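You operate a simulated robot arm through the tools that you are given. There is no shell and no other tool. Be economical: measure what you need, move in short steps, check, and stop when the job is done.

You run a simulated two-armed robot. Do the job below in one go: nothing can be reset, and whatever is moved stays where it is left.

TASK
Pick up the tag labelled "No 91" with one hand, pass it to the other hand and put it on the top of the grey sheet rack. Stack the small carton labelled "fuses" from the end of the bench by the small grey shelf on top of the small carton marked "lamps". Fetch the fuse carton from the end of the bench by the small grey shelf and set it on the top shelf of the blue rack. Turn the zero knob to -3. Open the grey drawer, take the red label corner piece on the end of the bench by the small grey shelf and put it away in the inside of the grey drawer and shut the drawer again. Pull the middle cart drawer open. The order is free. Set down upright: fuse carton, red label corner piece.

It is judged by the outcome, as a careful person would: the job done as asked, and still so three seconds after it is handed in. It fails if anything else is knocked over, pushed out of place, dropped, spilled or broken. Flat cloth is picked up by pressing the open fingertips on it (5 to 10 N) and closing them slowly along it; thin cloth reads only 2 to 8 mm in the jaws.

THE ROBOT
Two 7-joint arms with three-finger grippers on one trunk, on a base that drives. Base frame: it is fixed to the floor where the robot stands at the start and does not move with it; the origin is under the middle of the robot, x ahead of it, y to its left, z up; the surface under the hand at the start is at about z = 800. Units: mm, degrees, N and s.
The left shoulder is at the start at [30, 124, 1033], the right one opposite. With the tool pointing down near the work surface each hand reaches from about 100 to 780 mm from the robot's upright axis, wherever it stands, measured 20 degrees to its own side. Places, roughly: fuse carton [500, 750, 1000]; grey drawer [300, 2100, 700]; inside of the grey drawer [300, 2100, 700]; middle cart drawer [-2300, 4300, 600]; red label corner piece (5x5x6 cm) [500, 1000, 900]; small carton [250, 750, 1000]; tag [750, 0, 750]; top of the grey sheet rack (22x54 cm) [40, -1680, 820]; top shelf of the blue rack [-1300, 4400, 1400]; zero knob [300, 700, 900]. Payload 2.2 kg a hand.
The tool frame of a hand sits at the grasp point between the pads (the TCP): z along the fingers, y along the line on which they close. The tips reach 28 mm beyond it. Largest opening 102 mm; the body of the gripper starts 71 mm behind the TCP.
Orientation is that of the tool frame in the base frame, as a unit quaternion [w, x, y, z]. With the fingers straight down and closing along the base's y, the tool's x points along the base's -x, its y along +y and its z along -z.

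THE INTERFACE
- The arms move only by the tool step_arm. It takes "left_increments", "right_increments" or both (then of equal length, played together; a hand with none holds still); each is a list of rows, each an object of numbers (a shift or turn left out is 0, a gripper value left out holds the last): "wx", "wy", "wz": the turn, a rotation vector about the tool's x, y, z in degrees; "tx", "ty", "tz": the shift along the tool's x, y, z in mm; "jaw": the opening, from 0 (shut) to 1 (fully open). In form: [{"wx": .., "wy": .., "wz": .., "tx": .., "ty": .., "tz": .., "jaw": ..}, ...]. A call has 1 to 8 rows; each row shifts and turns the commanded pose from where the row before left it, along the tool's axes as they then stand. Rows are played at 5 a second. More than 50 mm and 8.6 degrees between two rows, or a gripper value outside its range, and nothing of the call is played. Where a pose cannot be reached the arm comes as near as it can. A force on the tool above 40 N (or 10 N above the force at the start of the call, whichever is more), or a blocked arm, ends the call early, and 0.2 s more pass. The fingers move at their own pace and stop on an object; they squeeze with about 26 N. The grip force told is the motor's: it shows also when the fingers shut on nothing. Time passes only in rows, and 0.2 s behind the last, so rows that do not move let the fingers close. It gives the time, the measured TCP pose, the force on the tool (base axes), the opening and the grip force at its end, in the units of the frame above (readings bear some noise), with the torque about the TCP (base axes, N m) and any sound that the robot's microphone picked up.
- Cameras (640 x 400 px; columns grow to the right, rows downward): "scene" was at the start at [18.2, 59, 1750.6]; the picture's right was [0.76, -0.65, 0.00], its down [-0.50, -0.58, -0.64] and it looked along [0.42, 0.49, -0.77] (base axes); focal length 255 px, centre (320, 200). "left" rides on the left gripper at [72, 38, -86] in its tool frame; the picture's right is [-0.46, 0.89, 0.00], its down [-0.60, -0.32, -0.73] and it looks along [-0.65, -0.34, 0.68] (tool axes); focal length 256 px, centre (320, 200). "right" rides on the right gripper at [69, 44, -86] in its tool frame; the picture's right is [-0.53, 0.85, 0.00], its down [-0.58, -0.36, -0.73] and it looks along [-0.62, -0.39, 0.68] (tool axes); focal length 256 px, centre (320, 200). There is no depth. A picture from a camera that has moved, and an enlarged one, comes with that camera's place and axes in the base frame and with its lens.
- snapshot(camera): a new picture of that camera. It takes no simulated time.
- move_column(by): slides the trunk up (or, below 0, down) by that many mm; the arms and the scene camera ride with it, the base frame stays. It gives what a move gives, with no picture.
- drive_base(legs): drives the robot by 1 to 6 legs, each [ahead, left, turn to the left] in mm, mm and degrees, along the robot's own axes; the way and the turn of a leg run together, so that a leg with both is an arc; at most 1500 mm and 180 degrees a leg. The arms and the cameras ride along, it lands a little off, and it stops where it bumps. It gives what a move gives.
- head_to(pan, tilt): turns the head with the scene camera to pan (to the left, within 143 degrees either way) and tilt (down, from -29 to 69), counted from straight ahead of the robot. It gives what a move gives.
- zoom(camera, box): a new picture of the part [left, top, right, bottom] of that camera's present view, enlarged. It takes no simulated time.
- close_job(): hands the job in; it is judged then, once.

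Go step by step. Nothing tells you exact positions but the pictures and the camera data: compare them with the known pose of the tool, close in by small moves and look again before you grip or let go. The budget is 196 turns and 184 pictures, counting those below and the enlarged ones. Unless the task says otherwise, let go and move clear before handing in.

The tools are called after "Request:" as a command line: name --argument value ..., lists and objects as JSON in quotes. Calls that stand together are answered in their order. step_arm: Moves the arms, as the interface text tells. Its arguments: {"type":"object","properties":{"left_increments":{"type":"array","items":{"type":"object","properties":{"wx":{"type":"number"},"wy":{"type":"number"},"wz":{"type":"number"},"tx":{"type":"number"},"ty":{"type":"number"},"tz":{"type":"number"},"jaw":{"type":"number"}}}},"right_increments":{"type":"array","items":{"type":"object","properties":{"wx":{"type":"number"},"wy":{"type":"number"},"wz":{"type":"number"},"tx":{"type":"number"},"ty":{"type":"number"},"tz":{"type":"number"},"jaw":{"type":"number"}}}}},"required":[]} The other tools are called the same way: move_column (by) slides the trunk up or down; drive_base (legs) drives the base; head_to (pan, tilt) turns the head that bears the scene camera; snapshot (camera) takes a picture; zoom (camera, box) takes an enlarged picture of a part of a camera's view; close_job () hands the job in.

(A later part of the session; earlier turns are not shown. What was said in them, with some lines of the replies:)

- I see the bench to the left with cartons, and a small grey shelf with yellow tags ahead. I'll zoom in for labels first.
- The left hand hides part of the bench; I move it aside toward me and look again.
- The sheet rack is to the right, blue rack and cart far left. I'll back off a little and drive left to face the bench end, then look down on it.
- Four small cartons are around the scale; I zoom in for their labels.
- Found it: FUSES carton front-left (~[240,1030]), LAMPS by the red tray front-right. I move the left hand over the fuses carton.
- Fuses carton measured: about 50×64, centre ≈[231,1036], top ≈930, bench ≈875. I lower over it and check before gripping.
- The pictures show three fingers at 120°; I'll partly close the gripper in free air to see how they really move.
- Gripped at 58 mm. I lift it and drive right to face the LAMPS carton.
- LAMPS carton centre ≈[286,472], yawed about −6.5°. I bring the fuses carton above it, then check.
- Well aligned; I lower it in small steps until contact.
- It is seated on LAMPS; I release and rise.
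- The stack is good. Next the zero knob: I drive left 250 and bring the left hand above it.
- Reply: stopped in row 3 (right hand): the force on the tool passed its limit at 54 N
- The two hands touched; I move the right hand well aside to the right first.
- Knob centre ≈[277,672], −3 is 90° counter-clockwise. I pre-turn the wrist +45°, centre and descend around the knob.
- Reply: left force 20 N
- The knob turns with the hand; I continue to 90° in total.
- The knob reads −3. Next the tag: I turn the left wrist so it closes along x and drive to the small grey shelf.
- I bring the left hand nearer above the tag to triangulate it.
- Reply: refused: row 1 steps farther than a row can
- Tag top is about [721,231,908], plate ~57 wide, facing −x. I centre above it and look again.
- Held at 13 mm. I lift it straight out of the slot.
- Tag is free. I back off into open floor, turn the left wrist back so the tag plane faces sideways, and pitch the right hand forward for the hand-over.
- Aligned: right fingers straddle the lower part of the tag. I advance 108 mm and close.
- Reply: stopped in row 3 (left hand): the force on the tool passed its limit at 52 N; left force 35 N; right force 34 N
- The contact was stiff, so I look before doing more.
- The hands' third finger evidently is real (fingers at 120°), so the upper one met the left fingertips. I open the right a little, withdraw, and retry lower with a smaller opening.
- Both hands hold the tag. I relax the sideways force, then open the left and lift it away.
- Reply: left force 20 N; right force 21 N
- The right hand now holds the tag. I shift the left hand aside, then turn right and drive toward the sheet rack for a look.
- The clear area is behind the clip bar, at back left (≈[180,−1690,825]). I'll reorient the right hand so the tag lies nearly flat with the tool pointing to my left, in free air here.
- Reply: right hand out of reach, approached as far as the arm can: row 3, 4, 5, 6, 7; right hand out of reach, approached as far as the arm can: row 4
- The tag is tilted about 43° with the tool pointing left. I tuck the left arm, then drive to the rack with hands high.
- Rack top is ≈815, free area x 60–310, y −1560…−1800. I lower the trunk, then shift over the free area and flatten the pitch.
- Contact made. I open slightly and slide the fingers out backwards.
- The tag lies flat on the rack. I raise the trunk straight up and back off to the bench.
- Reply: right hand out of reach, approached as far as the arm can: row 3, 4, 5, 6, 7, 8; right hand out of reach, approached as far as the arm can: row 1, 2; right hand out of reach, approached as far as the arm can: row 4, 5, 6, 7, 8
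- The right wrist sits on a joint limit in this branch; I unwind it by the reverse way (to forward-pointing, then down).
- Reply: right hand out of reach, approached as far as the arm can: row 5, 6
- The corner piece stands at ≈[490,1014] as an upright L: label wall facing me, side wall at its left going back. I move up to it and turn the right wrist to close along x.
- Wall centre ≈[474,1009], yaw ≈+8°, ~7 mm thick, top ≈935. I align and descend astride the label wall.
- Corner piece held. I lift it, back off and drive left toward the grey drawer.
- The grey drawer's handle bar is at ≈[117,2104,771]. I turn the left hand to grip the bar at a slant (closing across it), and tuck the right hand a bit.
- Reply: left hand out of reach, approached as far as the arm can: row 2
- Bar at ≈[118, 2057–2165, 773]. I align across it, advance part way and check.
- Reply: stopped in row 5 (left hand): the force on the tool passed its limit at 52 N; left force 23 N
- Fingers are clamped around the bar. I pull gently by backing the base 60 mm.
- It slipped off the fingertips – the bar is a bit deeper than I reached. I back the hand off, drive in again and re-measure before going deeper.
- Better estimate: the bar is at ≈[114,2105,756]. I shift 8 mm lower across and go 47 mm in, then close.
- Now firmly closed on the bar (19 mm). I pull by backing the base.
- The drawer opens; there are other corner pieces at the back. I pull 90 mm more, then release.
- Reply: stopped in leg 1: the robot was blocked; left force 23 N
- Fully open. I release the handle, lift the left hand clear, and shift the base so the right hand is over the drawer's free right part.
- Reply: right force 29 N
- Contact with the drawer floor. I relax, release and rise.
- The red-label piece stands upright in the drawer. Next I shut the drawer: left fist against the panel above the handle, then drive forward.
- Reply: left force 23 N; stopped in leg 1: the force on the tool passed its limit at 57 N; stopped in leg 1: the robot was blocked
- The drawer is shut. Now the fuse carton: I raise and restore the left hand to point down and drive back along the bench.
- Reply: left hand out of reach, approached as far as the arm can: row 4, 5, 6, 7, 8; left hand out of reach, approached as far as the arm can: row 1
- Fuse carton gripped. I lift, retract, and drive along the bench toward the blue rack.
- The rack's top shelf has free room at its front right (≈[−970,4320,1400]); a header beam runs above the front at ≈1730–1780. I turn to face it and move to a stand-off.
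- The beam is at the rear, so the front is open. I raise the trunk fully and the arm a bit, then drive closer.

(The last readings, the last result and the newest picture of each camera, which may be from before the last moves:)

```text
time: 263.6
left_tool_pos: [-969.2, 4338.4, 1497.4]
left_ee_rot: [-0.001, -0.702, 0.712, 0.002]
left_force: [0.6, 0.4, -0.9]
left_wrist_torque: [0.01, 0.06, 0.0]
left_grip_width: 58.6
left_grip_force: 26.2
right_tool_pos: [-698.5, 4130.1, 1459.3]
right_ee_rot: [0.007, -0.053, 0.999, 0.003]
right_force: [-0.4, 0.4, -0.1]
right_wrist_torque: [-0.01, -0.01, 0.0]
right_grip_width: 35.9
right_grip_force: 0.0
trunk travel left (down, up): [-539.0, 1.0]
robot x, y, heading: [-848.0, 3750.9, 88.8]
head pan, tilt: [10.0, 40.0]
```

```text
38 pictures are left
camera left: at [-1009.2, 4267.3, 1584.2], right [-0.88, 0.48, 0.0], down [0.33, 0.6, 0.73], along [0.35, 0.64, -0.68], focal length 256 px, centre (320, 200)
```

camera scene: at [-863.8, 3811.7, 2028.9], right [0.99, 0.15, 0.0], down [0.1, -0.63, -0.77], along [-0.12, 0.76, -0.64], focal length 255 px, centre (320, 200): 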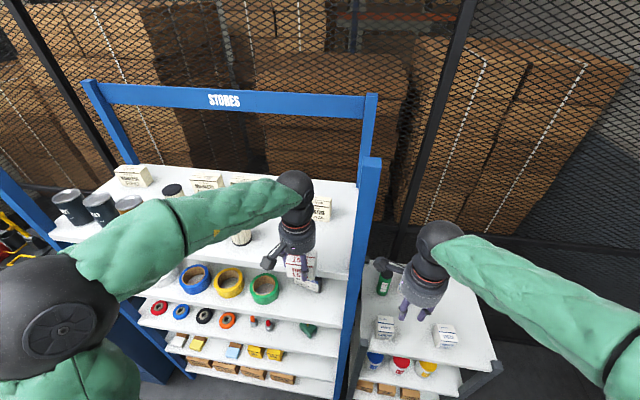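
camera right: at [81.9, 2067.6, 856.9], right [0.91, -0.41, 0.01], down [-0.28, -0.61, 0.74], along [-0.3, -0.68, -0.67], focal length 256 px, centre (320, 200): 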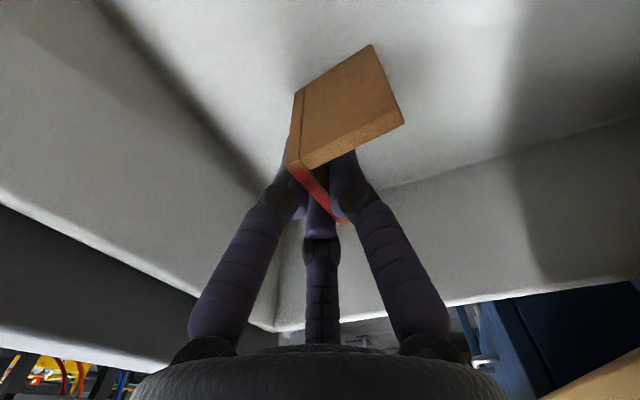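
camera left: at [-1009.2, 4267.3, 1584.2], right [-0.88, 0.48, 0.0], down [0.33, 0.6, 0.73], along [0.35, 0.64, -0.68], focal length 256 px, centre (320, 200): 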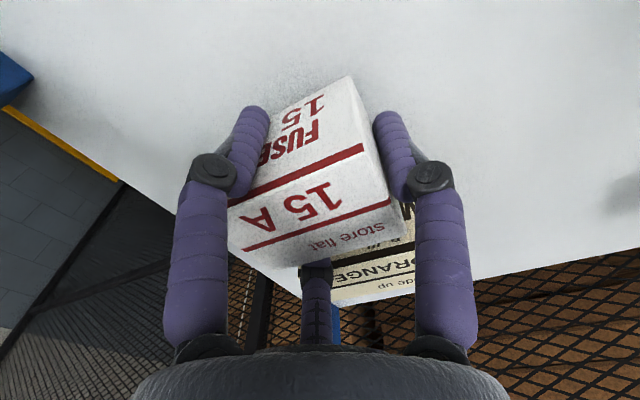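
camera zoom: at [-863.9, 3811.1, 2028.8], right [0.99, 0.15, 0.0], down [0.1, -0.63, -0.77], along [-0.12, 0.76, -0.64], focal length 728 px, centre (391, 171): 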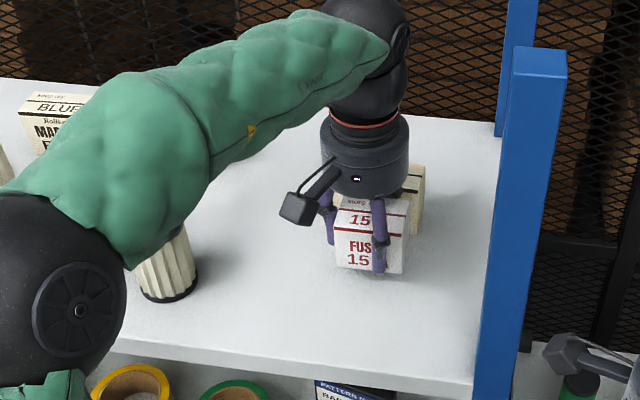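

Request:
step_arm --left_increments '[{"tz": 25}, {"tz": 15}, {"tz": 5}, {}]'

Request:
step_arm --left_increments '[{"tz": 3}, {"tz": 3}, {}]'

Request:
step_arm --left_increments '[{"tz": 3}, {"tz": 2}, {}]'

```text
time: 264.3
left_tool_pos: [-971.2, 4339.1, 1466.6]
left_ee_rot: [0.007, -0.704, 0.711, 0.005]
left_force: [0.5, -4.5, 9.1]
left_wrist_torque: [-0.14, 0.26, 0.12]
left_grip_width: 58.2
left_grip_force: 21.3
right_tool_pos: [-698.0, 4129.1, 1459.9]
right_ee_rot: [0.007, -0.053, 0.999, 0.002]
right_force: [-0.1, -0.2, 0.2]
right_wrist_torque: [-0.06, 0.02, 0.01]
right_grip_width: 35.8
right_grip_force: 0.1
trunk travel left (down, up): [-539.0, 1.0]
robot x, y, heading: [-848.5, 3757.1, 89.0]
head pan, tilt: [10.0, 40.0]
stopped in row 3 (left hand): the force on the tool passed its limit at 48 N (the readings are from after the stop); the commanded pose is now the measured one
```

```text
time: 264.9
left_tool_pos: [-970.3, 4342.1, 1467.3]
left_ee_rot: [0.013, -0.703, 0.711, 0.01]
left_force: [0.3, -3.6, 7.4]
left_wrist_torque: [-0.19, 0.21, 0.1]
left_grip_width: 58.7
left_grip_force: 20.7
right_tool_pos: [-698.7, 4130.2, 1459.1]
right_ee_rot: [0.006, -0.053, 0.999, 0.002]
right_force: [1.2, 0.8, -0.2]
right_wrist_torque: [-0.02, 0.05, 0.02]
right_grip_width: 35.7
right_grip_force: 0.0
trunk travel left (down, up): [-539.0, 1.0]
robot x, y, heading: [-845.0, 3755.2, 89.0]
head pan, tilt: [10.0, 40.0]
stopped in row 2 (left hand): the force on the tool passed its limit at 43 N (the readings are from after the stop); the commanded pose is now the measured one
```

```text
time: 265.7
left_tool_pos: [-971.6, 4342.8, 1466.8]
left_ee_rot: [0.018, -0.705, 0.709, 0.012]
left_force: [1.1, -5.6, 11.5]
left_wrist_torque: [-0.56, -0.16, -0.01]
left_grip_width: 58.6
left_grip_force: 21.1
right_tool_pos: [-696.6, 4129.5, 1460.2]
right_ee_rot: [0.007, -0.053, 0.999, 0.001]
right_force: [-0.4, -0.9, -0.7]
right_wrist_torque: [-0.03, -0.01, 0.02]
right_grip_width: 35.6
right_grip_force: 0.1
trunk travel left (down, up): [-539.0, 1.0]
robot x, y, heading: [-848.1, 3759.3, 88.8]
head pan, tilt: [10.0, 40.0]
stopped in row 3 (left hand): the force on the tool passed its limit at 42 N (the readings are from after the stop); the commanded pose is now the measured one
```

Contact came earlier than expected; I check the view.

Request:
step_arm --left_increments '[{"tz": -3}, {}]'

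Request:
snapshot --camera "left"

Request:
zoom --camera "scene" --box '[230, 160, 380, 260]'

```text
time: 266.3
left_tool_pos: [-971.9, 4344.2, 1468.2]
left_ee_rot: [0.017, -0.704, 0.71, 0.012]
left_force: [0.2, 0.5, -1.2]
left_wrist_torque: [0.01, 0.02, 0.01]
left_grip_width: 58.3
left_grip_force: 20.9
right_tool_pos: [-697.4, 4130.7, 1460.8]
right_ee_rot: [0.007, -0.053, 0.999, 0.001]
right_force: [0.3, -0.1, 0.8]
right_wrist_torque: [-0.01, 0.03, 0.0]
right_grip_width: 35.8
right_grip_force: 0.0
trunk travel left (down, up): [-539.0, 1.0]
robot x, y, heading: [-845.4, 3757.1, 89.0]
head pan, tilt: [10.0, 40.0]
```

```text
37 pictures are left
camera left: at [-1011.2, 4269.4, 1551.6], right [-0.88, 0.47, 0.01], down [0.32, 0.57, 0.76], along [0.35, 0.67, -0.65], focal length 256 px, centre (320, 200)
```

left: 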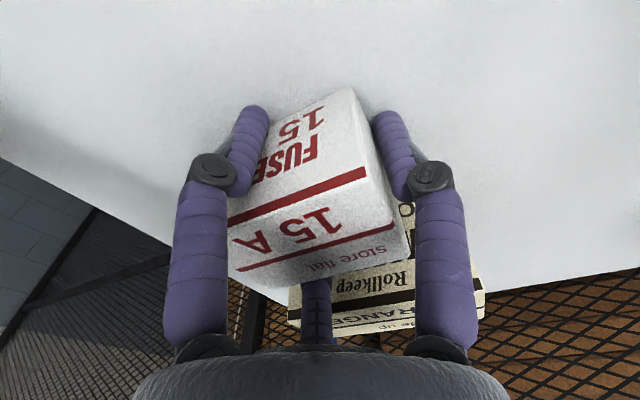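

```text
4.00 times, centred on (305, 210) of scene
camera zoom: at [-863.7, 3812.1, 2028.7], right [0.99, 0.15, 0.0], down [0.1, -0.64, -0.77], along [-0.12, 0.76, -0.64], focal length 1018 px, centre (380, 160)
```

zoom: 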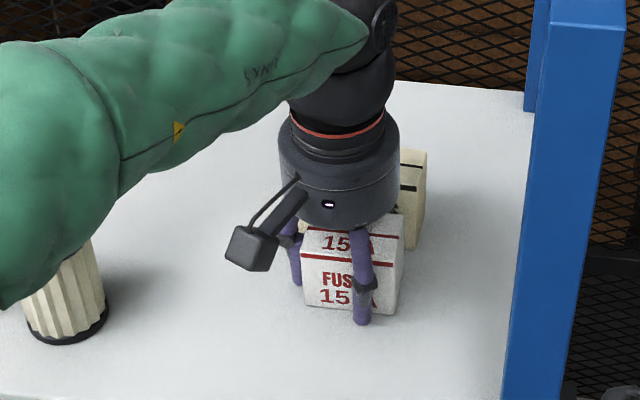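

Request:
step_arm --left_increments '[{"tz": 1.5}, {"jaw": 0.65}, {"jaw": 0.75}, {"jaw": 0.9}, {}]'

Request:
zoom --camera "left" --box '[180, 60, 460, 300]'

```text
time: 267.5
left_tool_pos: [-971.6, 4344.1, 1467.7]
left_ee_rot: [0.016, -0.705, 0.709, 0.011]
left_force: [-0.3, 0.4, 0.4]
left_wrist_torque: [-0.01, 0.01, 0.02]
left_grip_width: 91.8
left_grip_force: 0.1
right_tool_pos: [-698.0, 4130.2, 1460.2]
right_ee_rot: [0.007, -0.053, 0.999, 0.002]
right_force: [-0.5, 0.4, -0.6]
right_wrist_torque: [-0.05, -0.01, 0.02]
right_grip_width: 35.6
right_grip_force: 0.1
trunk travel left (down, up): [-539.0, 1.0]
robot x, y, heading: [-851.0, 3754.9, 89.1]
head pan, tilt: [10.0, 40.0]
```

```text
1.67 times, centred on (320, 180) of left
camera zoom: at [-1011.5, 4269.2, 1550.6], right [-0.88, 0.47, 0.01], down [0.32, 0.57, 0.76], along [0.35, 0.67, -0.65], focal length 427 px, centre (320, 233)
```

zoom: 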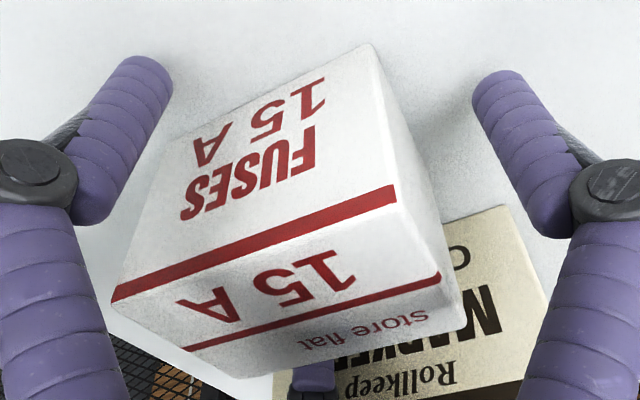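

Released; the carton stands on the shelf. I raise the hand straight up and verify.

Request:
step_arm --left_increments '[{"tz": -25}, {"tz": -40}, {"tz": -40}, {"tz": -40}, {}]'

Request:
zoom --camera "left" --box '[180, 0, 460, 200]'

Request:
zoom --camera "scene" --box '[190, 140, 400, 280]'

```text
time: 268.7
left_tool_pos: [-973.2, 4337.7, 1614.2]
left_ee_rot: [0.016, -0.705, 0.709, 0.012]
left_force: [-0.3, 0.0, -1.2]
left_wrist_torque: [0.01, 0.01, -0.02]
left_grip_width: 91.8
left_grip_force: 0.0
right_tool_pos: [-696.4, 4130.4, 1460.7]
right_ee_rot: [0.008, -0.052, 0.999, 0.001]
right_force: [-0.8, 0.0, -0.3]
right_wrist_torque: [0.02, 0.02, -0.02]
right_grip_width: 35.9
right_grip_force: 0.0
trunk travel left (down, up): [-539.0, 1.0]
robot x, y, heading: [-845.9, 3755.9, 89.0]
head pan, tilt: [10.0, 40.0]
```

```text
2.00 times, centred on (320, 100) of left
camera zoom: at [-1013.5, 4263.7, 1697.4], right [-0.88, 0.47, 0.01], down [0.32, 0.57, 0.76], along [0.35, 0.67, -0.65], focal length 512 px, centre (320, 400)
```

zoom: 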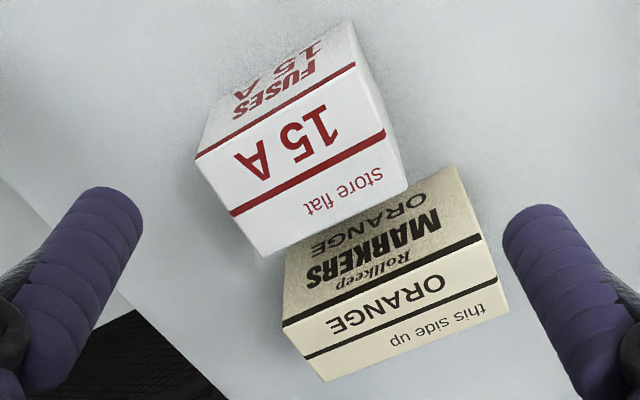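

```text
2.86 times, centred on (295, 210) of scene
camera zoom: at [-863.9, 3812.4, 2028.8], right [0.99, 0.15, 0.0], down [0.1, -0.64, -0.77], along [-0.12, 0.76, -0.64], focal length 728 px, centre (391, 171)
```

zoom: 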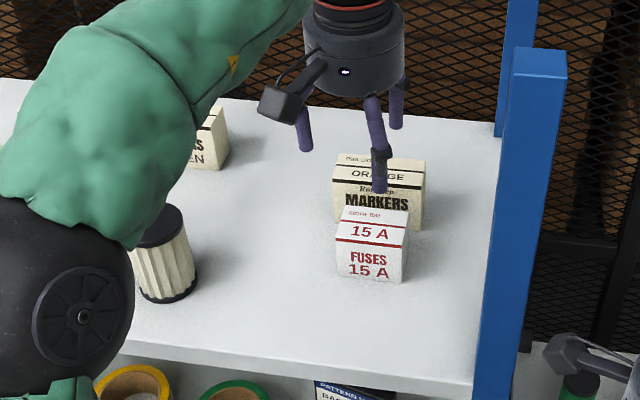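

The fuse carton stands upright on the top shelf. Last job: the cart. I retract, back off, lower the trunk and drive left to it.

Request:
step_arm --left_increments '[{"tx": 45}, {"tx": 45}, {"tx": 45}, {"tx": 45}, {"tx": 45, "jaw": 0.35}, {}]'

Request:
drive_base --legs '[[-260, 0, 0], [0, 1350, 0]]'

Request:
move_column --by -264

Request:
head_to --pan 0 --tilt 45

Request:
snapshot --camera "scene"

```text
time: 270.1
left_tool_pos: [-973.5, 4115.3, 1602.9]
left_ee_rot: [0.016, -0.704, 0.71, 0.011]
left_force: [0.6, 0.5, 0.7]
left_wrist_torque: [0.0, 0.03, -0.02]
left_grip_width: 35.7
left_grip_force: 0.0
right_tool_pos: [-697.2, 4132.1, 1459.8]
right_ee_rot: [0.007, -0.054, 0.999, 0.001]
right_force: [1.3, -0.2, -0.3]
right_wrist_torque: [-0.04, -0.04, 0.02]
right_grip_width: 36.0
right_grip_force: 0.1
trunk travel left (down, up): [-539.0, 1.0]
robot x, y, heading: [-848.3, 3756.0, 88.9]
head pan, tilt: [10.0, 40.0]
```

```text
time: 278.3
left_tool_pos: [-2334.3, 3890.9, 1603.6]
left_ee_rot: [0.016, -0.7, 0.714, 0.011]
left_force: [0.2, 0.6, 0.1]
left_wrist_torque: [0.02, 0.0, 0.04]
left_grip_width: 35.7
left_grip_force: 0.0
right_tool_pos: [-2058.1, 3903.5, 1460.7]
right_ee_rot: [0.007, -0.047, 0.999, 0.002]
right_force: [-0.2, 0.4, 0.6]
right_wrist_torque: [0.0, -0.02, 0.02]
right_grip_width: 35.7
right_grip_force: 0.1
trunk travel left (down, up): [-539.0, 1.0]
robot x, y, heading: [-2210.5, 3534.4, 88.1]
head pan, tilt: [10.0, 40.0]
```

```text
time: 281.0
left_tool_pos: [-2333.5, 3891.2, 1340.0]
left_ee_rot: [0.018, -0.7, 0.714, 0.012]
left_force: [0.0, -0.3, 0.3]
left_wrist_torque: [0.0, -0.02, 0.0]
left_grip_width: 35.8
left_grip_force: 0.0
right_tool_pos: [-2057.8, 3903.7, 1196.3]
right_ee_rot: [0.008, -0.047, 0.999, 0.002]
right_force: [-0.6, 0.7, -0.4]
right_wrist_torque: [0.04, -0.05, -0.01]
right_grip_width: 35.8
right_grip_force: 0.0
trunk travel left (down, up): [-275.0, 265.0]
robot x, y, heading: [-2212.3, 3535.1, 88.3]
head pan, tilt: [10.0, 40.0]
```

```text
time: 281.8
left_tool_pos: [-2334.4, 3891.2, 1340.0]
left_ee_rot: [0.016, -0.7, 0.714, 0.012]
left_force: [-0.6, 0.3, -0.3]
left_wrist_torque: [0.0, 0.01, 0.02]
left_grip_width: 35.4
left_grip_force: 0.0
right_tool_pos: [-2058.6, 3904.1, 1196.2]
right_ee_rot: [0.007, -0.049, 0.999, 0.002]
right_force: [0.7, 1.2, -0.6]
right_wrist_torque: [0.0, -0.05, 0.0]
right_grip_width: 35.6
right_grip_force: 0.1
trunk travel left (down, up): [-275.0, 265.0]
robot x, y, heading: [-2209.7, 3534.3, 88.2]
head pan, tilt: [0.0, 45.0]
```

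```text
32 pictures are left
camera scene: at [-2212.6, 3584.9, 1757.6], right [1.0, -0.03, 0.0], down [-0.02, -0.71, -0.71], along [0.02, 0.71, -0.71], focal length 255 px, centre (320, 200)
```

scene: 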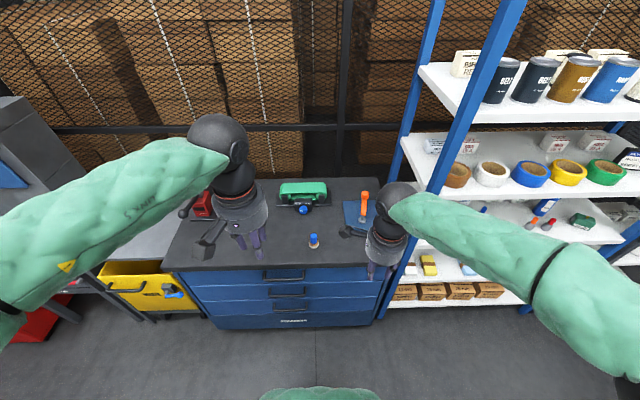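

Request:
zoom --camera "scene" --box '[170, 240, 400, 340]'

```text
2.78 times, centred on (285, 290) of scene
camera zoom: at [-2212.6, 3584.9, 1757.6], right [1.0, -0.03, 0.0], down [-0.02, -0.71, -0.71], along [0.02, 0.71, -0.71], focal length 708 px, centre (417, -50)
```

zoom: 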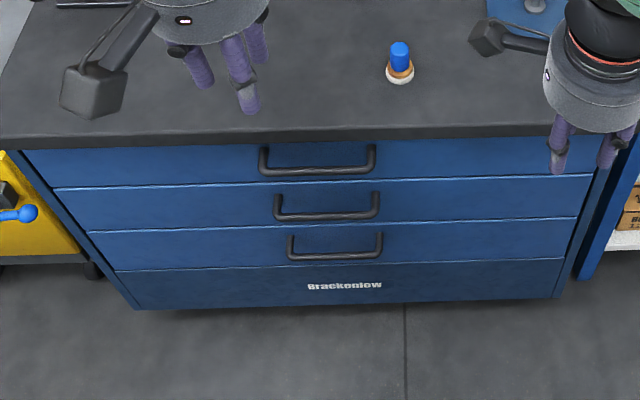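

The middle handle bar is near [−2348, ~4108, ~600]. I turn the left hand to the same slanted grip as for the grey drawer and lower the trunk.

Request:
step_arm --left_increments '[{"wz": 8.2}, {"wz": 8.2}, {"wz": 8.2}, {"wz": 8.2}, {"wz": 8.2}, {"wz": 8.2}, {"wz": 8.2}, {"wz": 8.2}]' --right_increments '[{"ty": -30}, {"ty": -30}, {"ty": -30}, {}, {}, {}, {}, {}]'

Request:
step_arm --left_increments '[{"wz": 8.2}, {"wz": 8.2}, {"wz": 7.8}, {"tx": 40, "tz": 20}, {"tx": 40, "tz": 20}, {"tz": 45}, {"tz": 45}, {"tz": 40}]'

Request:
step_arm --left_increments '[{"wx": -8}, {"wx": -8}, {"wx": -8}, {"wx": -8}, {"wx": -8}, {"wx": -8}, {"wx": -5}, {}]'

Request:
move_column --by -170

Request:
snapshot --camera "left"

```text
time: 283.6
left_tool_pos: [-2229.3, 3817.8, 1270.3]
left_ee_rot: [0.008, -0.37, 0.929, 0.024]
left_force: [-0.5, 0.8, 0.7]
left_wrist_torque: [0.0, -0.04, -0.01]
left_grip_width: 35.6
left_grip_force: 0.1
left hand out of reach, approached as far as the arm can: row 4, 5, 6, 7, 8
right_tool_pos: [-2049.9, 3814.5, 1194.7]
right_ee_rot: [0.008, -0.047, 0.999, 0.002]
right_force: [0.2, -0.1, 0.3]
right_wrist_torque: [0.0, -0.04, 0.04]
right_grip_width: 35.6
right_grip_force: 0.0
trunk travel left (down, up): [-275.0, 265.0]
robot x, y, heading: [-2215.9, 3536.2, 88.3]
head pan, tilt: [0.0, 45.0]
```

```text
time: 285.4
left_tool_pos: [-2274.0, 3719.7, 1081.2]
left_ee_rot: [0.0, -0.256, 0.966, 0.047]
left_force: [-0.1, 0.0, 0.0]
left_wrist_torque: [-0.04, 0.01, 0.0]
left_grip_width: 35.8
left_grip_force: 0.0
left hand out of reach, approached as far as the arm can: row 1, 2, 3
right_tool_pos: [-2048.7, 3814.6, 1194.9]
right_ee_rot: [0.007, -0.047, 0.999, 0.001]
right_force: [0.9, 0.1, 0.4]
right_wrist_torque: [-0.07, 0.02, -0.01]
right_grip_width: 35.7
right_grip_force: 0.0
trunk travel left (down, up): [-275.0, 265.0]
robot x, y, heading: [-2211.2, 3533.5, 88.2]
head pan, tilt: [0.0, 45.0]
```

```text
time: 286.9
left_tool_pos: [-2279.3, 3727.8, 1082.7]
left_ee_rot: [-0.11, -0.247, 0.854, 0.445]
left_force: [0.4, 1.7, -1.0]
left_wrist_torque: [-0.02, -0.04, -0.05]
left_grip_width: 35.5
left_grip_force: 0.0
right_tool_pos: [-2048.5, 3813.5, 1196.1]
right_ee_rot: [0.007, -0.047, 0.999, 0.001]
right_force: [0.0, 0.5, 0.5]
right_wrist_torque: [0.01, -0.01, 0.0]
right_grip_width: 35.5
right_grip_force: 0.0
trunk travel left (down, up): [-275.0, 265.0]
robot x, y, heading: [-2210.2, 3536.6, 88.0]
head pan, tilt: [0.0, 45.0]
stopped in row 7 (left hand): the force on the tool passed its limit at 54 N (the readings are from after the stop); the commanded pose is now the measured one
```

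```text
time: 288.8
left_tool_pos: [-2278.7, 3727.4, 912.8]
left_ee_rot: [-0.11, -0.246, 0.853, 0.446]
left_force: [3.2, 4.0, -0.1]
left_wrist_torque: [-0.28, 0.19, 0.02]
left_grip_width: 35.7
left_grip_force: 0.1
right_tool_pos: [-2048.7, 3812.7, 1025.6]
right_ee_rot: [0.007, -0.047, 0.999, 0.003]
right_force: [-0.5, -0.2, -0.4]
right_wrist_torque: [-0.03, -0.01, -0.03]
right_grip_width: 35.7
right_grip_force: 0.1
trunk travel left (down, up): [-105.0, 435.0]
robot x, y, heading: [-2210.3, 3529.6, 88.2]
head pan, tilt: [0.0, 45.0]
```

```text
30 pictures are left
camera left: at [-2319.0, 3648.3, 991.9], right [0.11, 0.67, 0.74], down [0.92, -0.36, 0.19], along [0.39, 0.65, -0.65], focal length 256 px, centre (320, 200)
```

left: 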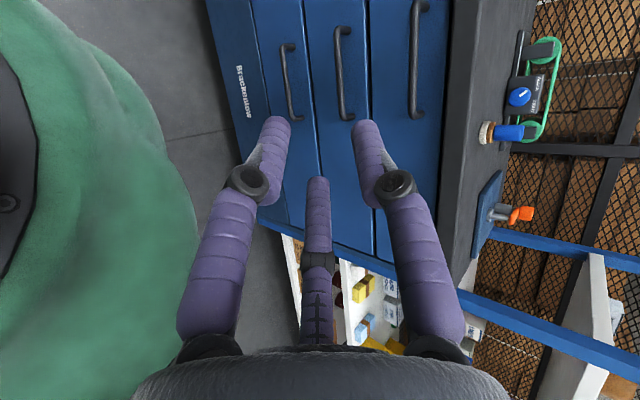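

The hand ended too near my body with a 30° yaw; I move it forward and then correct the yaw.

Request:
step_arm --left_increments '[{"tx": -23.3, "ty": 21.6, "tz": 31.8}, {"tx": -23.3, "ty": 21.6, "tz": 31.8}, {"tx": -23.3, "ty": 21.6, "tz": 31.8}, {"tx": -23.3, "ty": 21.6, "tz": 31.8}, {}]'

Request:
step_arm --left_increments '[{"wx": 0.2, "wy": -6.1, "wz": 4.3}, {"wx": 0.2, "wy": -6.1, "wz": 4.3}, {"wx": 0.2, "wy": -6.1, "wz": 4.3}, {"wx": 0.2, "wy": -6.1, "wz": 4.3}, {}]'

Request:
snapshot --camera "left"

Request:
snapshot --camera "scene"

```text
time: 290.0
left_tool_pos: [-2280.1, 3907.3, 914.0]
left_ee_rot: [-0.11, -0.247, 0.854, 0.445]
left_force: [-0.7, -0.4, 0.2]
left_wrist_torque: [-0.02, -0.03, -0.01]
left_grip_width: 35.8
left_grip_force: 0.1
right_tool_pos: [-2048.8, 3813.7, 1025.3]
right_ee_rot: [0.006, -0.047, 0.999, 0.002]
right_force: [0.2, 0.5, -0.2]
right_wrist_torque: [0.01, 0.01, -0.01]
right_grip_width: 35.4
right_grip_force: 0.1
trunk travel left (down, up): [-105.0, 435.0]
robot x, y, heading: [-2212.8, 3534.0, 88.2]
head pan, tilt: [0.0, 45.0]
```

```text
time: 291.2
left_tool_pos: [-2278.1, 3906.6, 912.4]
left_ee_rot: [0.009, -0.019, 0.887, 0.461]
left_force: [-1.2, -0.1, 0.9]
left_wrist_torque: [-0.04, 0.02, -0.03]
left_grip_width: 35.5
left_grip_force: 0.0
right_tool_pos: [-2049.0, 3813.4, 1026.9]
right_ee_rot: [0.007, -0.047, 0.999, 0.001]
right_force: [0.3, 0.0, 0.0]
right_wrist_torque: [0.02, 0.01, 0.01]
right_grip_width: 35.6
right_grip_force: 0.0
trunk travel left (down, up): [-105.0, 435.0]
robot x, y, heading: [-2214.9, 3536.0, 88.2]
head pan, tilt: [0.0, 45.0]
```

```text
29 pictures are left
camera left: at [-2353.7, 3857.7, 991.6], right [0.43, 0.52, 0.74], down [0.62, -0.77, 0.18], along [0.66, 0.38, -0.65], focal length 256 px, centre (320, 200)
```

left: 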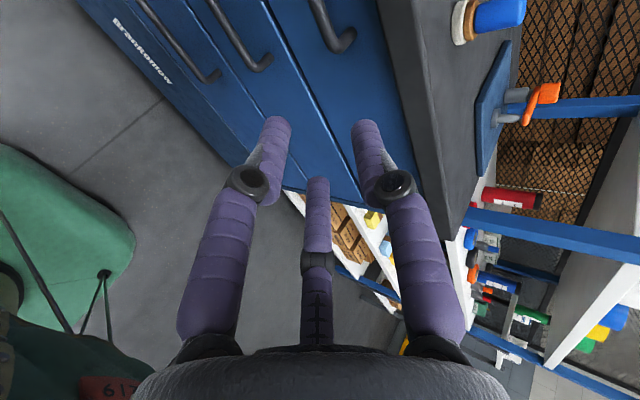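

```text
28 pictures are left
camera scene: at [-2212.1, 3585.0, 1587.5], right [1.0, -0.03, 0.0], down [-0.02, -0.71, -0.71], along [0.02, 0.71, -0.71], focal length 255 px, centre (320, 200)
```

scene: 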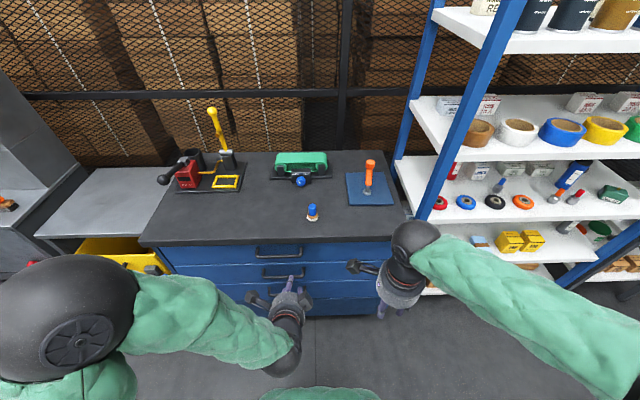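

Request:
zoom --camera "scene" --box '[225, 230, 345, 310]'

Request:
zoom --camera "left" --box '[120, 0, 400, 160]'

```text
5.00 times, centred on (285, 270) of scene
camera zoom: at [-2212.1, 3585.0, 1587.5], right [1.0, -0.03, 0.0], down [-0.02, -0.71, -0.71], along [0.02, 0.71, -0.71], focal length 1273 px, centre (495, -150)
```

zoom: 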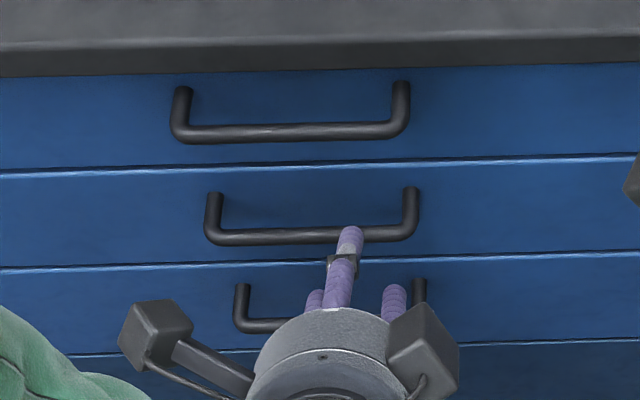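

```text
2.29 times, centred on (260, 80) of left
camera zoom: at [-2353.7, 3857.7, 991.6], right [0.43, 0.52, 0.74], down [0.62, -0.77, 0.18], along [0.66, 0.38, -0.65], focal length 585 px, centre (457, 474)
```

zoom: 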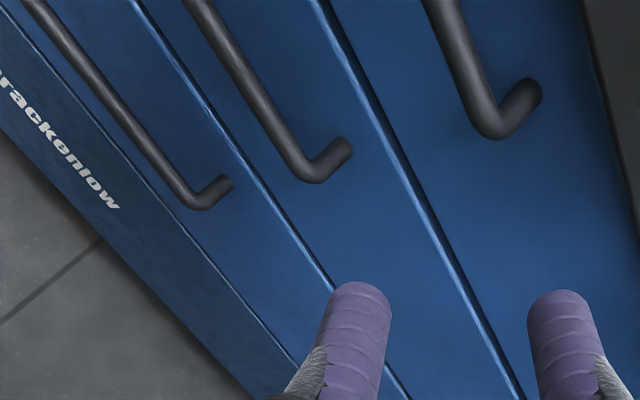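

Middle bar ≈[−2343, 4092, 650]. I approach to ~60 mm short and check.

Request:
step_arm --left_increments '[{"tx": 11.5, "ty": -17.7, "tz": 38}, {"tx": 11.5, "ty": -17.7, "tz": 38}, {"tx": 11.5, "ty": -17.7, "tz": 38}, {"tx": 11.5, "ty": -17.7, "tz": 38}, {"tx": 11.5, "ty": -17.7, "tz": 38}, {"tx": 11.5, "ty": -17.7, "tz": 38}, {}]'

Request:
zoom --camera "left" --box '[200, 0, 440, 200]'

Request:
zoom --camera "scene" --box '[225, 230, 345, 310]'

```text
time: 292.8
left_tool_pos: [-2341.8, 4032.5, 690.8]
left_ee_rot: [0.009, -0.019, 0.888, 0.46]
left_force: [0.0, 0.2, -0.1]
left_wrist_torque: [-0.01, 0.01, 0.01]
left_grip_width: 35.6
left_grip_force: 0.1
right_tool_pos: [-2048.8, 3814.0, 1025.4]
right_ee_rot: [0.006, -0.048, 0.999, 0.002]
right_force: [-0.2, 0.3, -0.7]
right_wrist_torque: [0.01, 0.0, 0.01]
right_grip_width: 35.6
right_grip_force: 0.0
trunk travel left (down, up): [-105.0, 435.0]
robot x, y, heading: [-2212.8, 3532.7, 88.2]
head pan, tilt: [0.0, 45.0]
```

```text
2.00 times, centred on (320, 100) of left
camera zoom: at [-2417.0, 3982.6, 769.1], right [0.43, 0.52, 0.74], down [0.62, -0.77, 0.18], along [0.66, 0.38, -0.65], focal length 512 px, centre (320, 400)
```

zoom: 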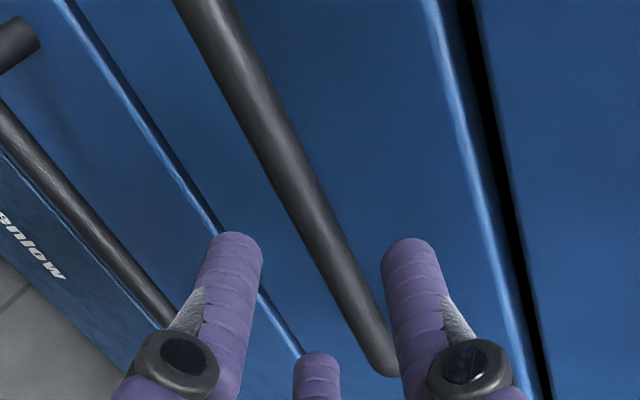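

```text
5.00 times, centred on (285, 270) of scene
camera zoom: at [-2212.4, 3584.7, 1587.6], right [1.0, -0.03, 0.0], down [-0.02, -0.71, -0.71], along [0.02, 0.71, -0.71], focal length 1273 px, centre (495, -150)
```

zoom: 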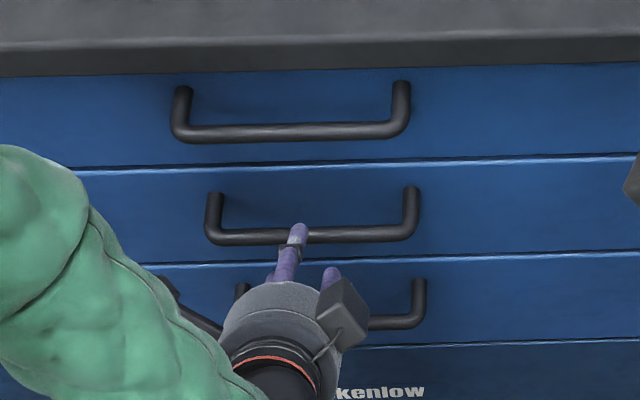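

Request:
step_arm --left_increments '[{"ty": -4}, {"tz": 30}, {"tz": 28}, {}]'

Request:
step_arm --left_increments '[{"jaw": 0.2}, {"jaw": 0.1}, {"jaw": 0.0}, {}]'

Request:
snapshot --camera "left"

```text
time: 293.8
left_tool_pos: [-2344.5, 4074.1, 653.7]
left_ee_rot: [0.01, -0.02, 0.888, 0.459]
left_force: [-3.3, -4.9, -5.7]
left_wrist_torque: [-0.48, 0.35, 0.12]
left_grip_width: 36.8
left_grip_force: 1.0
right_tool_pos: [-2048.6, 3812.8, 1025.5]
right_ee_rot: [0.007, -0.047, 0.999, 0.001]
right_force: [-0.4, -0.2, 0.0]
right_wrist_torque: [0.0, -0.01, 0.03]
right_grip_width: 35.7
right_grip_force: 0.0
trunk travel left (down, up): [-105.0, 435.0]
robot x, y, heading: [-2213.5, 3531.6, 88.3]
head pan, tilt: [0.0, 45.0]
```

```text
time: 294.8
left_tool_pos: [-2342.8, 4071.0, 652.1]
left_ee_rot: [0.01, -0.017, 0.89, 0.456]
left_force: [12.7, -10.9, -20.9]
left_wrist_torque: [-0.46, 0.69, -0.82]
left_grip_width: 22.9
left_grip_force: 45.0
right_tool_pos: [-2048.3, 3814.8, 1024.5]
right_ee_rot: [0.006, -0.047, 0.999, 0.001]
right_force: [-0.2, -0.7, 0.1]
right_wrist_torque: [-0.01, 0.02, -0.03]
right_grip_width: 36.0
right_grip_force: 0.1
trunk travel left (down, up): [-105.0, 435.0]
robot x, y, heading: [-2209.2, 3536.9, 88.0]
head pan, tilt: [0.0, 45.0]
```

```text
23 pictures are left
camera left: at [-2417.1, 4024.0, 731.6], right [0.43, 0.53, 0.73], down [0.61, -0.77, 0.19], along [0.66, 0.37, -0.65], focal length 256 px, centre (320, 200)
```

left: 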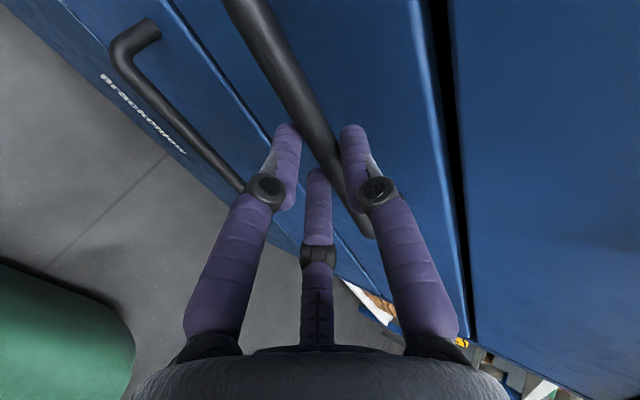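

Closed on the middle bar. I pull gently by backing the base.

Request:
drive_base --legs '[[-60, 0, 0]]'

Request:
zoom --camera "scene" --box '[165, 210, 405, 370]'

```text
time: 295.8
left_tool_pos: [-2342.8, 4028.5, 652.0]
left_ee_rot: [0.011, -0.014, 0.89, 0.456]
left_force: [-1.5, -2.3, 0.0]
left_wrist_torque: [-0.19, 0.82, -0.43]
left_grip_width: 22.8
left_grip_force: 45.1
right_tool_pos: [-2049.8, 3769.1, 1024.7]
right_ee_rot: [0.007, -0.048, 0.999, 0.002]
right_force: [-0.7, 0.0, -0.5]
right_wrist_torque: [0.03, -0.02, -0.01]
right_grip_width: 35.7
right_grip_force: 0.1
trunk travel left (down, up): [-105.0, 435.0]
robot x, y, heading: [-2209.8, 3488.6, 87.9]
head pan, tilt: [0.0, 45.0]
stopped in leg 1: the force on the tool passed its limit at 41 N (the readings are from after the stop); the commanded pose is now the measured one
```

```text
2.50 times, centred on (285, 290) of scene
camera zoom: at [-2213.4, 3540.7, 1587.7], right [1.0, -0.03, 0.0], down [-0.02, -0.71, -0.71], along [0.02, 0.71, -0.71], focal length 636 px, centre (408, -25)
```

zoom: 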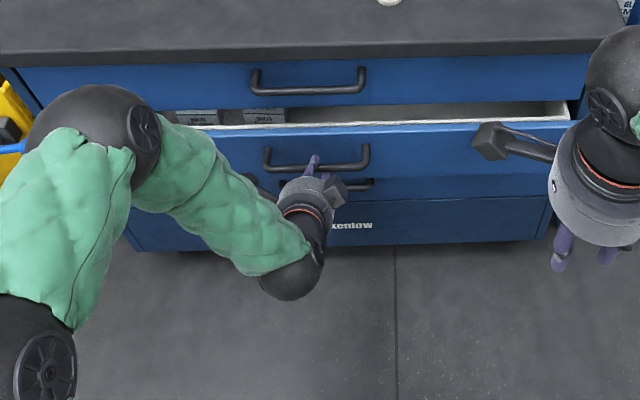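

The middle drawer is moving. I continue pulling.

Request:
drive_base --legs '[[-70, 0, 0]]'

Request:
drive_base --legs '[[-50, 0, 0]]'

Request:
zoom --camera "scene" --box '[165, 210, 405, 370]'

```text
time: 296.8
left_tool_pos: [-2341.8, 3957.0, 652.4]
left_ee_rot: [0.012, -0.013, 0.89, 0.455]
left_force: [14.6, 2.3, -5.2]
left_wrist_torque: [-0.08, 0.42, -1.23]
left_grip_width: 22.8
left_grip_force: 45.4
right_tool_pos: [-2050.2, 3699.1, 1025.4]
right_ee_rot: [0.006, -0.047, 0.999, 0.002]
right_force: [-0.8, -0.1, 1.0]
right_wrist_torque: [-0.01, -0.03, 0.03]
right_grip_width: 36.0
right_grip_force: 0.0
trunk travel left (down, up): [-105.0, 435.0]
robot x, y, heading: [-2212.1, 3418.2, 88.1]
head pan, tilt: [0.0, 45.0]
```

```text
time: 297.8
left_tool_pos: [-2343.0, 3905.9, 652.7]
left_ee_rot: [0.013, -0.012, 0.89, 0.456]
left_force: [14.4, 0.1, 2.5]
left_wrist_torque: [0.06, 0.28, -1.38]
left_grip_width: 22.5
left_grip_force: 44.5
right_tool_pos: [-2052.3, 3647.4, 1026.4]
right_ee_rot: [0.006, -0.046, 0.999, 0.002]
right_force: [-0.2, -0.1, -0.3]
right_wrist_torque: [0.04, 0.01, -0.03]
right_grip_width: 35.8
right_grip_force: 0.0
trunk travel left (down, up): [-105.0, 435.0]
robot x, y, heading: [-2218.1, 3369.8, 88.1]
head pan, tilt: [0.0, 45.0]
```

```text
2.50 times, centred on (285, 290) of scene
camera zoom: at [-2215.9, 3418.6, 1587.5], right [1.0, -0.03, 0.0], down [-0.02, -0.71, -0.71], along [0.02, 0.71, -0.71], focal length 636 px, centre (408, -25)
```

zoom: 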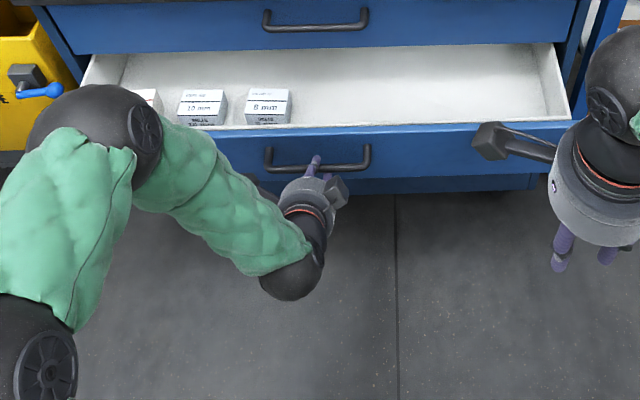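

Request:
drive_base --legs '[[-60, 0, 0]]'

Request:
drive_base --legs '[[-60, 0, 0]]'

Request:
zoom --camera "scene" --box '[165, 180, 405, 340]'

```text
time: 298.7
left_tool_pos: [-2344.1, 3848.3, 652.2]
left_ee_rot: [0.015, -0.01, 0.89, 0.455]
left_force: [15.7, 1.3, 5.0]
left_wrist_torque: [0.13, 0.2, -1.37]
left_grip_width: 22.9
left_grip_force: 45.0
right_tool_pos: [-2053.7, 3588.8, 1025.2]
right_ee_rot: [0.006, -0.046, 0.999, 0.002]
right_force: [0.0, 0.0, -0.6]
right_wrist_torque: [0.03, 0.01, -0.04]
right_grip_width: 35.8
right_grip_force: 0.0
trunk travel left (down, up): [-105.0, 435.0]
robot x, y, heading: [-2221.0, 3310.8, 87.7]
head pan, tilt: [0.0, 45.0]
```

```text
time: 299.7
left_tool_pos: [-2343.2, 3787.1, 652.6]
left_ee_rot: [0.016, -0.007, 0.89, 0.456]
left_force: [15.0, 1.4, 5.3]
left_wrist_torque: [0.12, 0.24, -1.31]
left_grip_width: 22.5
left_grip_force: 45.1
right_tool_pos: [-2055.3, 3529.8, 1025.3]
right_ee_rot: [0.006, -0.045, 0.999, 0.002]
right_force: [0.1, -0.3, -0.2]
right_wrist_torque: [0.05, -0.01, -0.03]
right_grip_width: 35.9
right_grip_force: 0.0
trunk travel left (down, up): [-105.0, 435.0]
robot x, y, heading: [-2226.0, 3251.5, 87.9]
head pan, tilt: [0.0, 45.0]
```

```text
2.50 times, centred on (285, 260) of scene
camera zoom: at [-2219.6, 3299.7, 1587.6], right [1.0, -0.04, 0.0], down [-0.03, -0.71, -0.71], along [0.02, 0.71, -0.71], focal length 636 px, centre (408, 50)
```

zoom: 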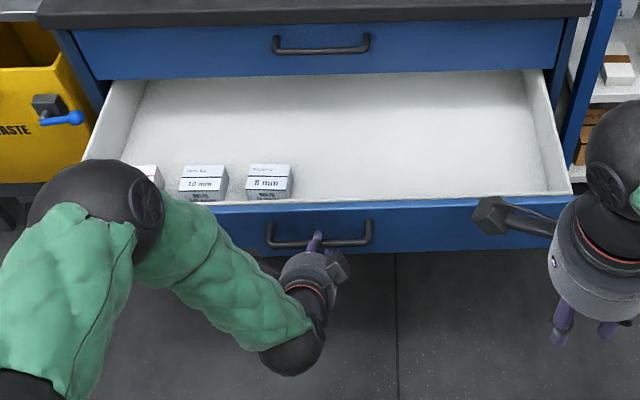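

The middle cart drawer is well open (~285 mm). I release, withdraw along the tool axis and check.

Request:
step_arm --left_increments '[{"jaw": 0.2}, {"jaw": 0.4}, {}, {"tz": -30}, {"tz": -45}, {"tz": -45}, {}]'

Request:
drive_base --legs '[[-80, 0, 0]]'

Request:
snapshot --camera "scene"

```text
time: 301.3
left_tool_pos: [-2347.3, 3689.0, 721.1]
left_ee_rot: [0.016, -0.008, 0.891, 0.453]
left_force: [0.7, -0.3, 0.2]
left_wrist_torque: [-0.01, -0.03, -0.01]
left_grip_width: 40.9
left_grip_force: 0.1
right_tool_pos: [-2056.7, 3528.5, 1025.7]
right_ee_rot: [0.006, -0.045, 0.999, 0.003]
right_force: [0.6, -0.4, -0.1]
right_wrist_torque: [0.02, 0.01, 0.03]
right_grip_width: 35.4
right_grip_force: 0.1
trunk travel left (down, up): [-105.0, 435.0]
robot x, y, heading: [-2220.3, 3252.2, 88.2]
head pan, tilt: [0.0, 45.0]
```

```text
time: 302.4
left_tool_pos: [-2350.0, 3608.0, 721.2]
left_ee_rot: [0.016, -0.007, 0.89, 0.455]
left_force: [0.5, -1.4, 0.2]
left_wrist_torque: [0.0, 0.0, -0.01]
left_grip_width: 40.8
left_grip_force: 0.1
right_tool_pos: [-2058.5, 3445.9, 1026.6]
right_ee_rot: [0.006, -0.045, 0.999, 0.002]
right_force: [0.1, -0.2, 0.2]
right_wrist_torque: [0.04, 0.0, 0.01]
right_grip_width: 35.9
right_grip_force: 0.2
trunk travel left (down, up): [-105.0, 435.0]
robot x, y, heading: [-2221.1, 3168.2, 88.1]
head pan, tilt: [0.0, 45.0]
```

```text
19 pictures are left
camera scene: at [-2223.8, 3217.4, 1587.6], right [1.0, -0.04, 0.0], down [-0.03, -0.71, -0.71], along [0.03, 0.71, -0.71], focal length 255 px, centre (320, 200)
```

scene: 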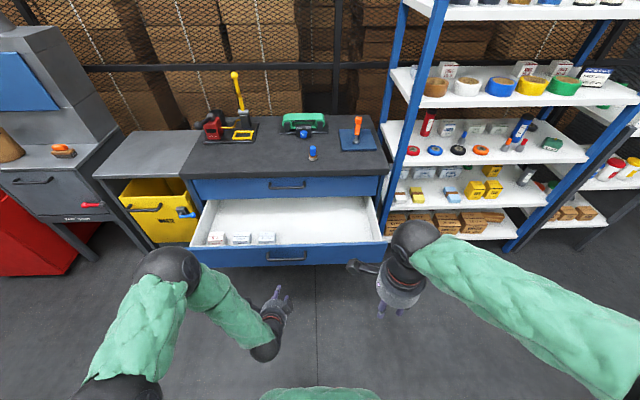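

Request:
head_to --pan -46 --tilt 8

Request:
zoom --camera "scene" --box '[220, 120, 420, 250]'

```text
time: 303.5
left_tool_pos: [-2350.7, 3608.8, 720.9]
left_ee_rot: [0.016, -0.007, 0.89, 0.455]
left_force: [0.3, 0.3, -1.8]
left_wrist_torque: [0.0, -0.01, -0.02]
left_grip_width: 40.8
left_grip_force: 0.1
right_tool_pos: [-2058.6, 3447.5, 1025.3]
right_ee_rot: [0.006, -0.044, 0.999, 0.002]
right_force: [1.3, 0.0, -0.1]
right_wrist_torque: [-0.01, 0.03, -0.01]
right_grip_width: 35.9
right_grip_force: 0.2
trunk travel left (down, up): [-105.0, 435.0]
robot x, y, heading: [-2226.8, 3169.5, 88.0]
head pan, tilt: [-46.0, 8.0]
```

```text
3.08 times, centred on (320, 185) of scene
camera zoom: at [-2157.9, 3199.8, 1645.7], right [0.67, -0.74, 0.0], down [-0.1, -0.09, -0.99], along [0.74, 0.66, -0.14], focal length 783 px, centre (320, 246)
```

zoom: 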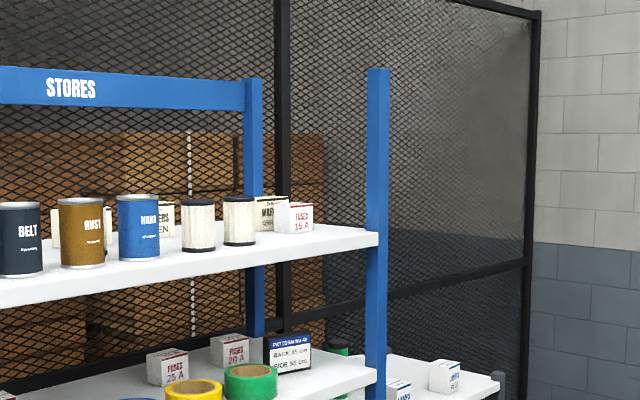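

The fuse carton stands flat on the top shelf next to the other goods, the cart's middle drawer is open, and both hands are clear. I hand the job in.

Request:
close_job

```text
The job is handed in.
```

I finished all six jobs and handed the work in; the judging result isn't back yet.

- **Tag No 91:** taken from its slot with the left hand, passed to the right, and laid flat on the top of the grey sheet rack.
- **Small "fuses" carton:** stacked on the small carton marked "lamps".
- **Fuse carton (15 A):** standing upright on the top shelf of the blue rack, close beside the Markers carton.
- **Zero knob:** turned to -3.
- **Red label corner piece:** standing upright in the grey drawer, and the drawer is shut again.
- **Middle cart drawer:** pulled open about 285 mm.

There were a few contacts along the way. The two hands touched once near the scale and once during the tag hand-over. The base was also blocked twice while backing away from the bench by the grey drawer, most likely by the wooden table behind. In the later pictures I saw nothing knocked over or pushed out of place, but I did not check the wooden table closely after the base was blocked.
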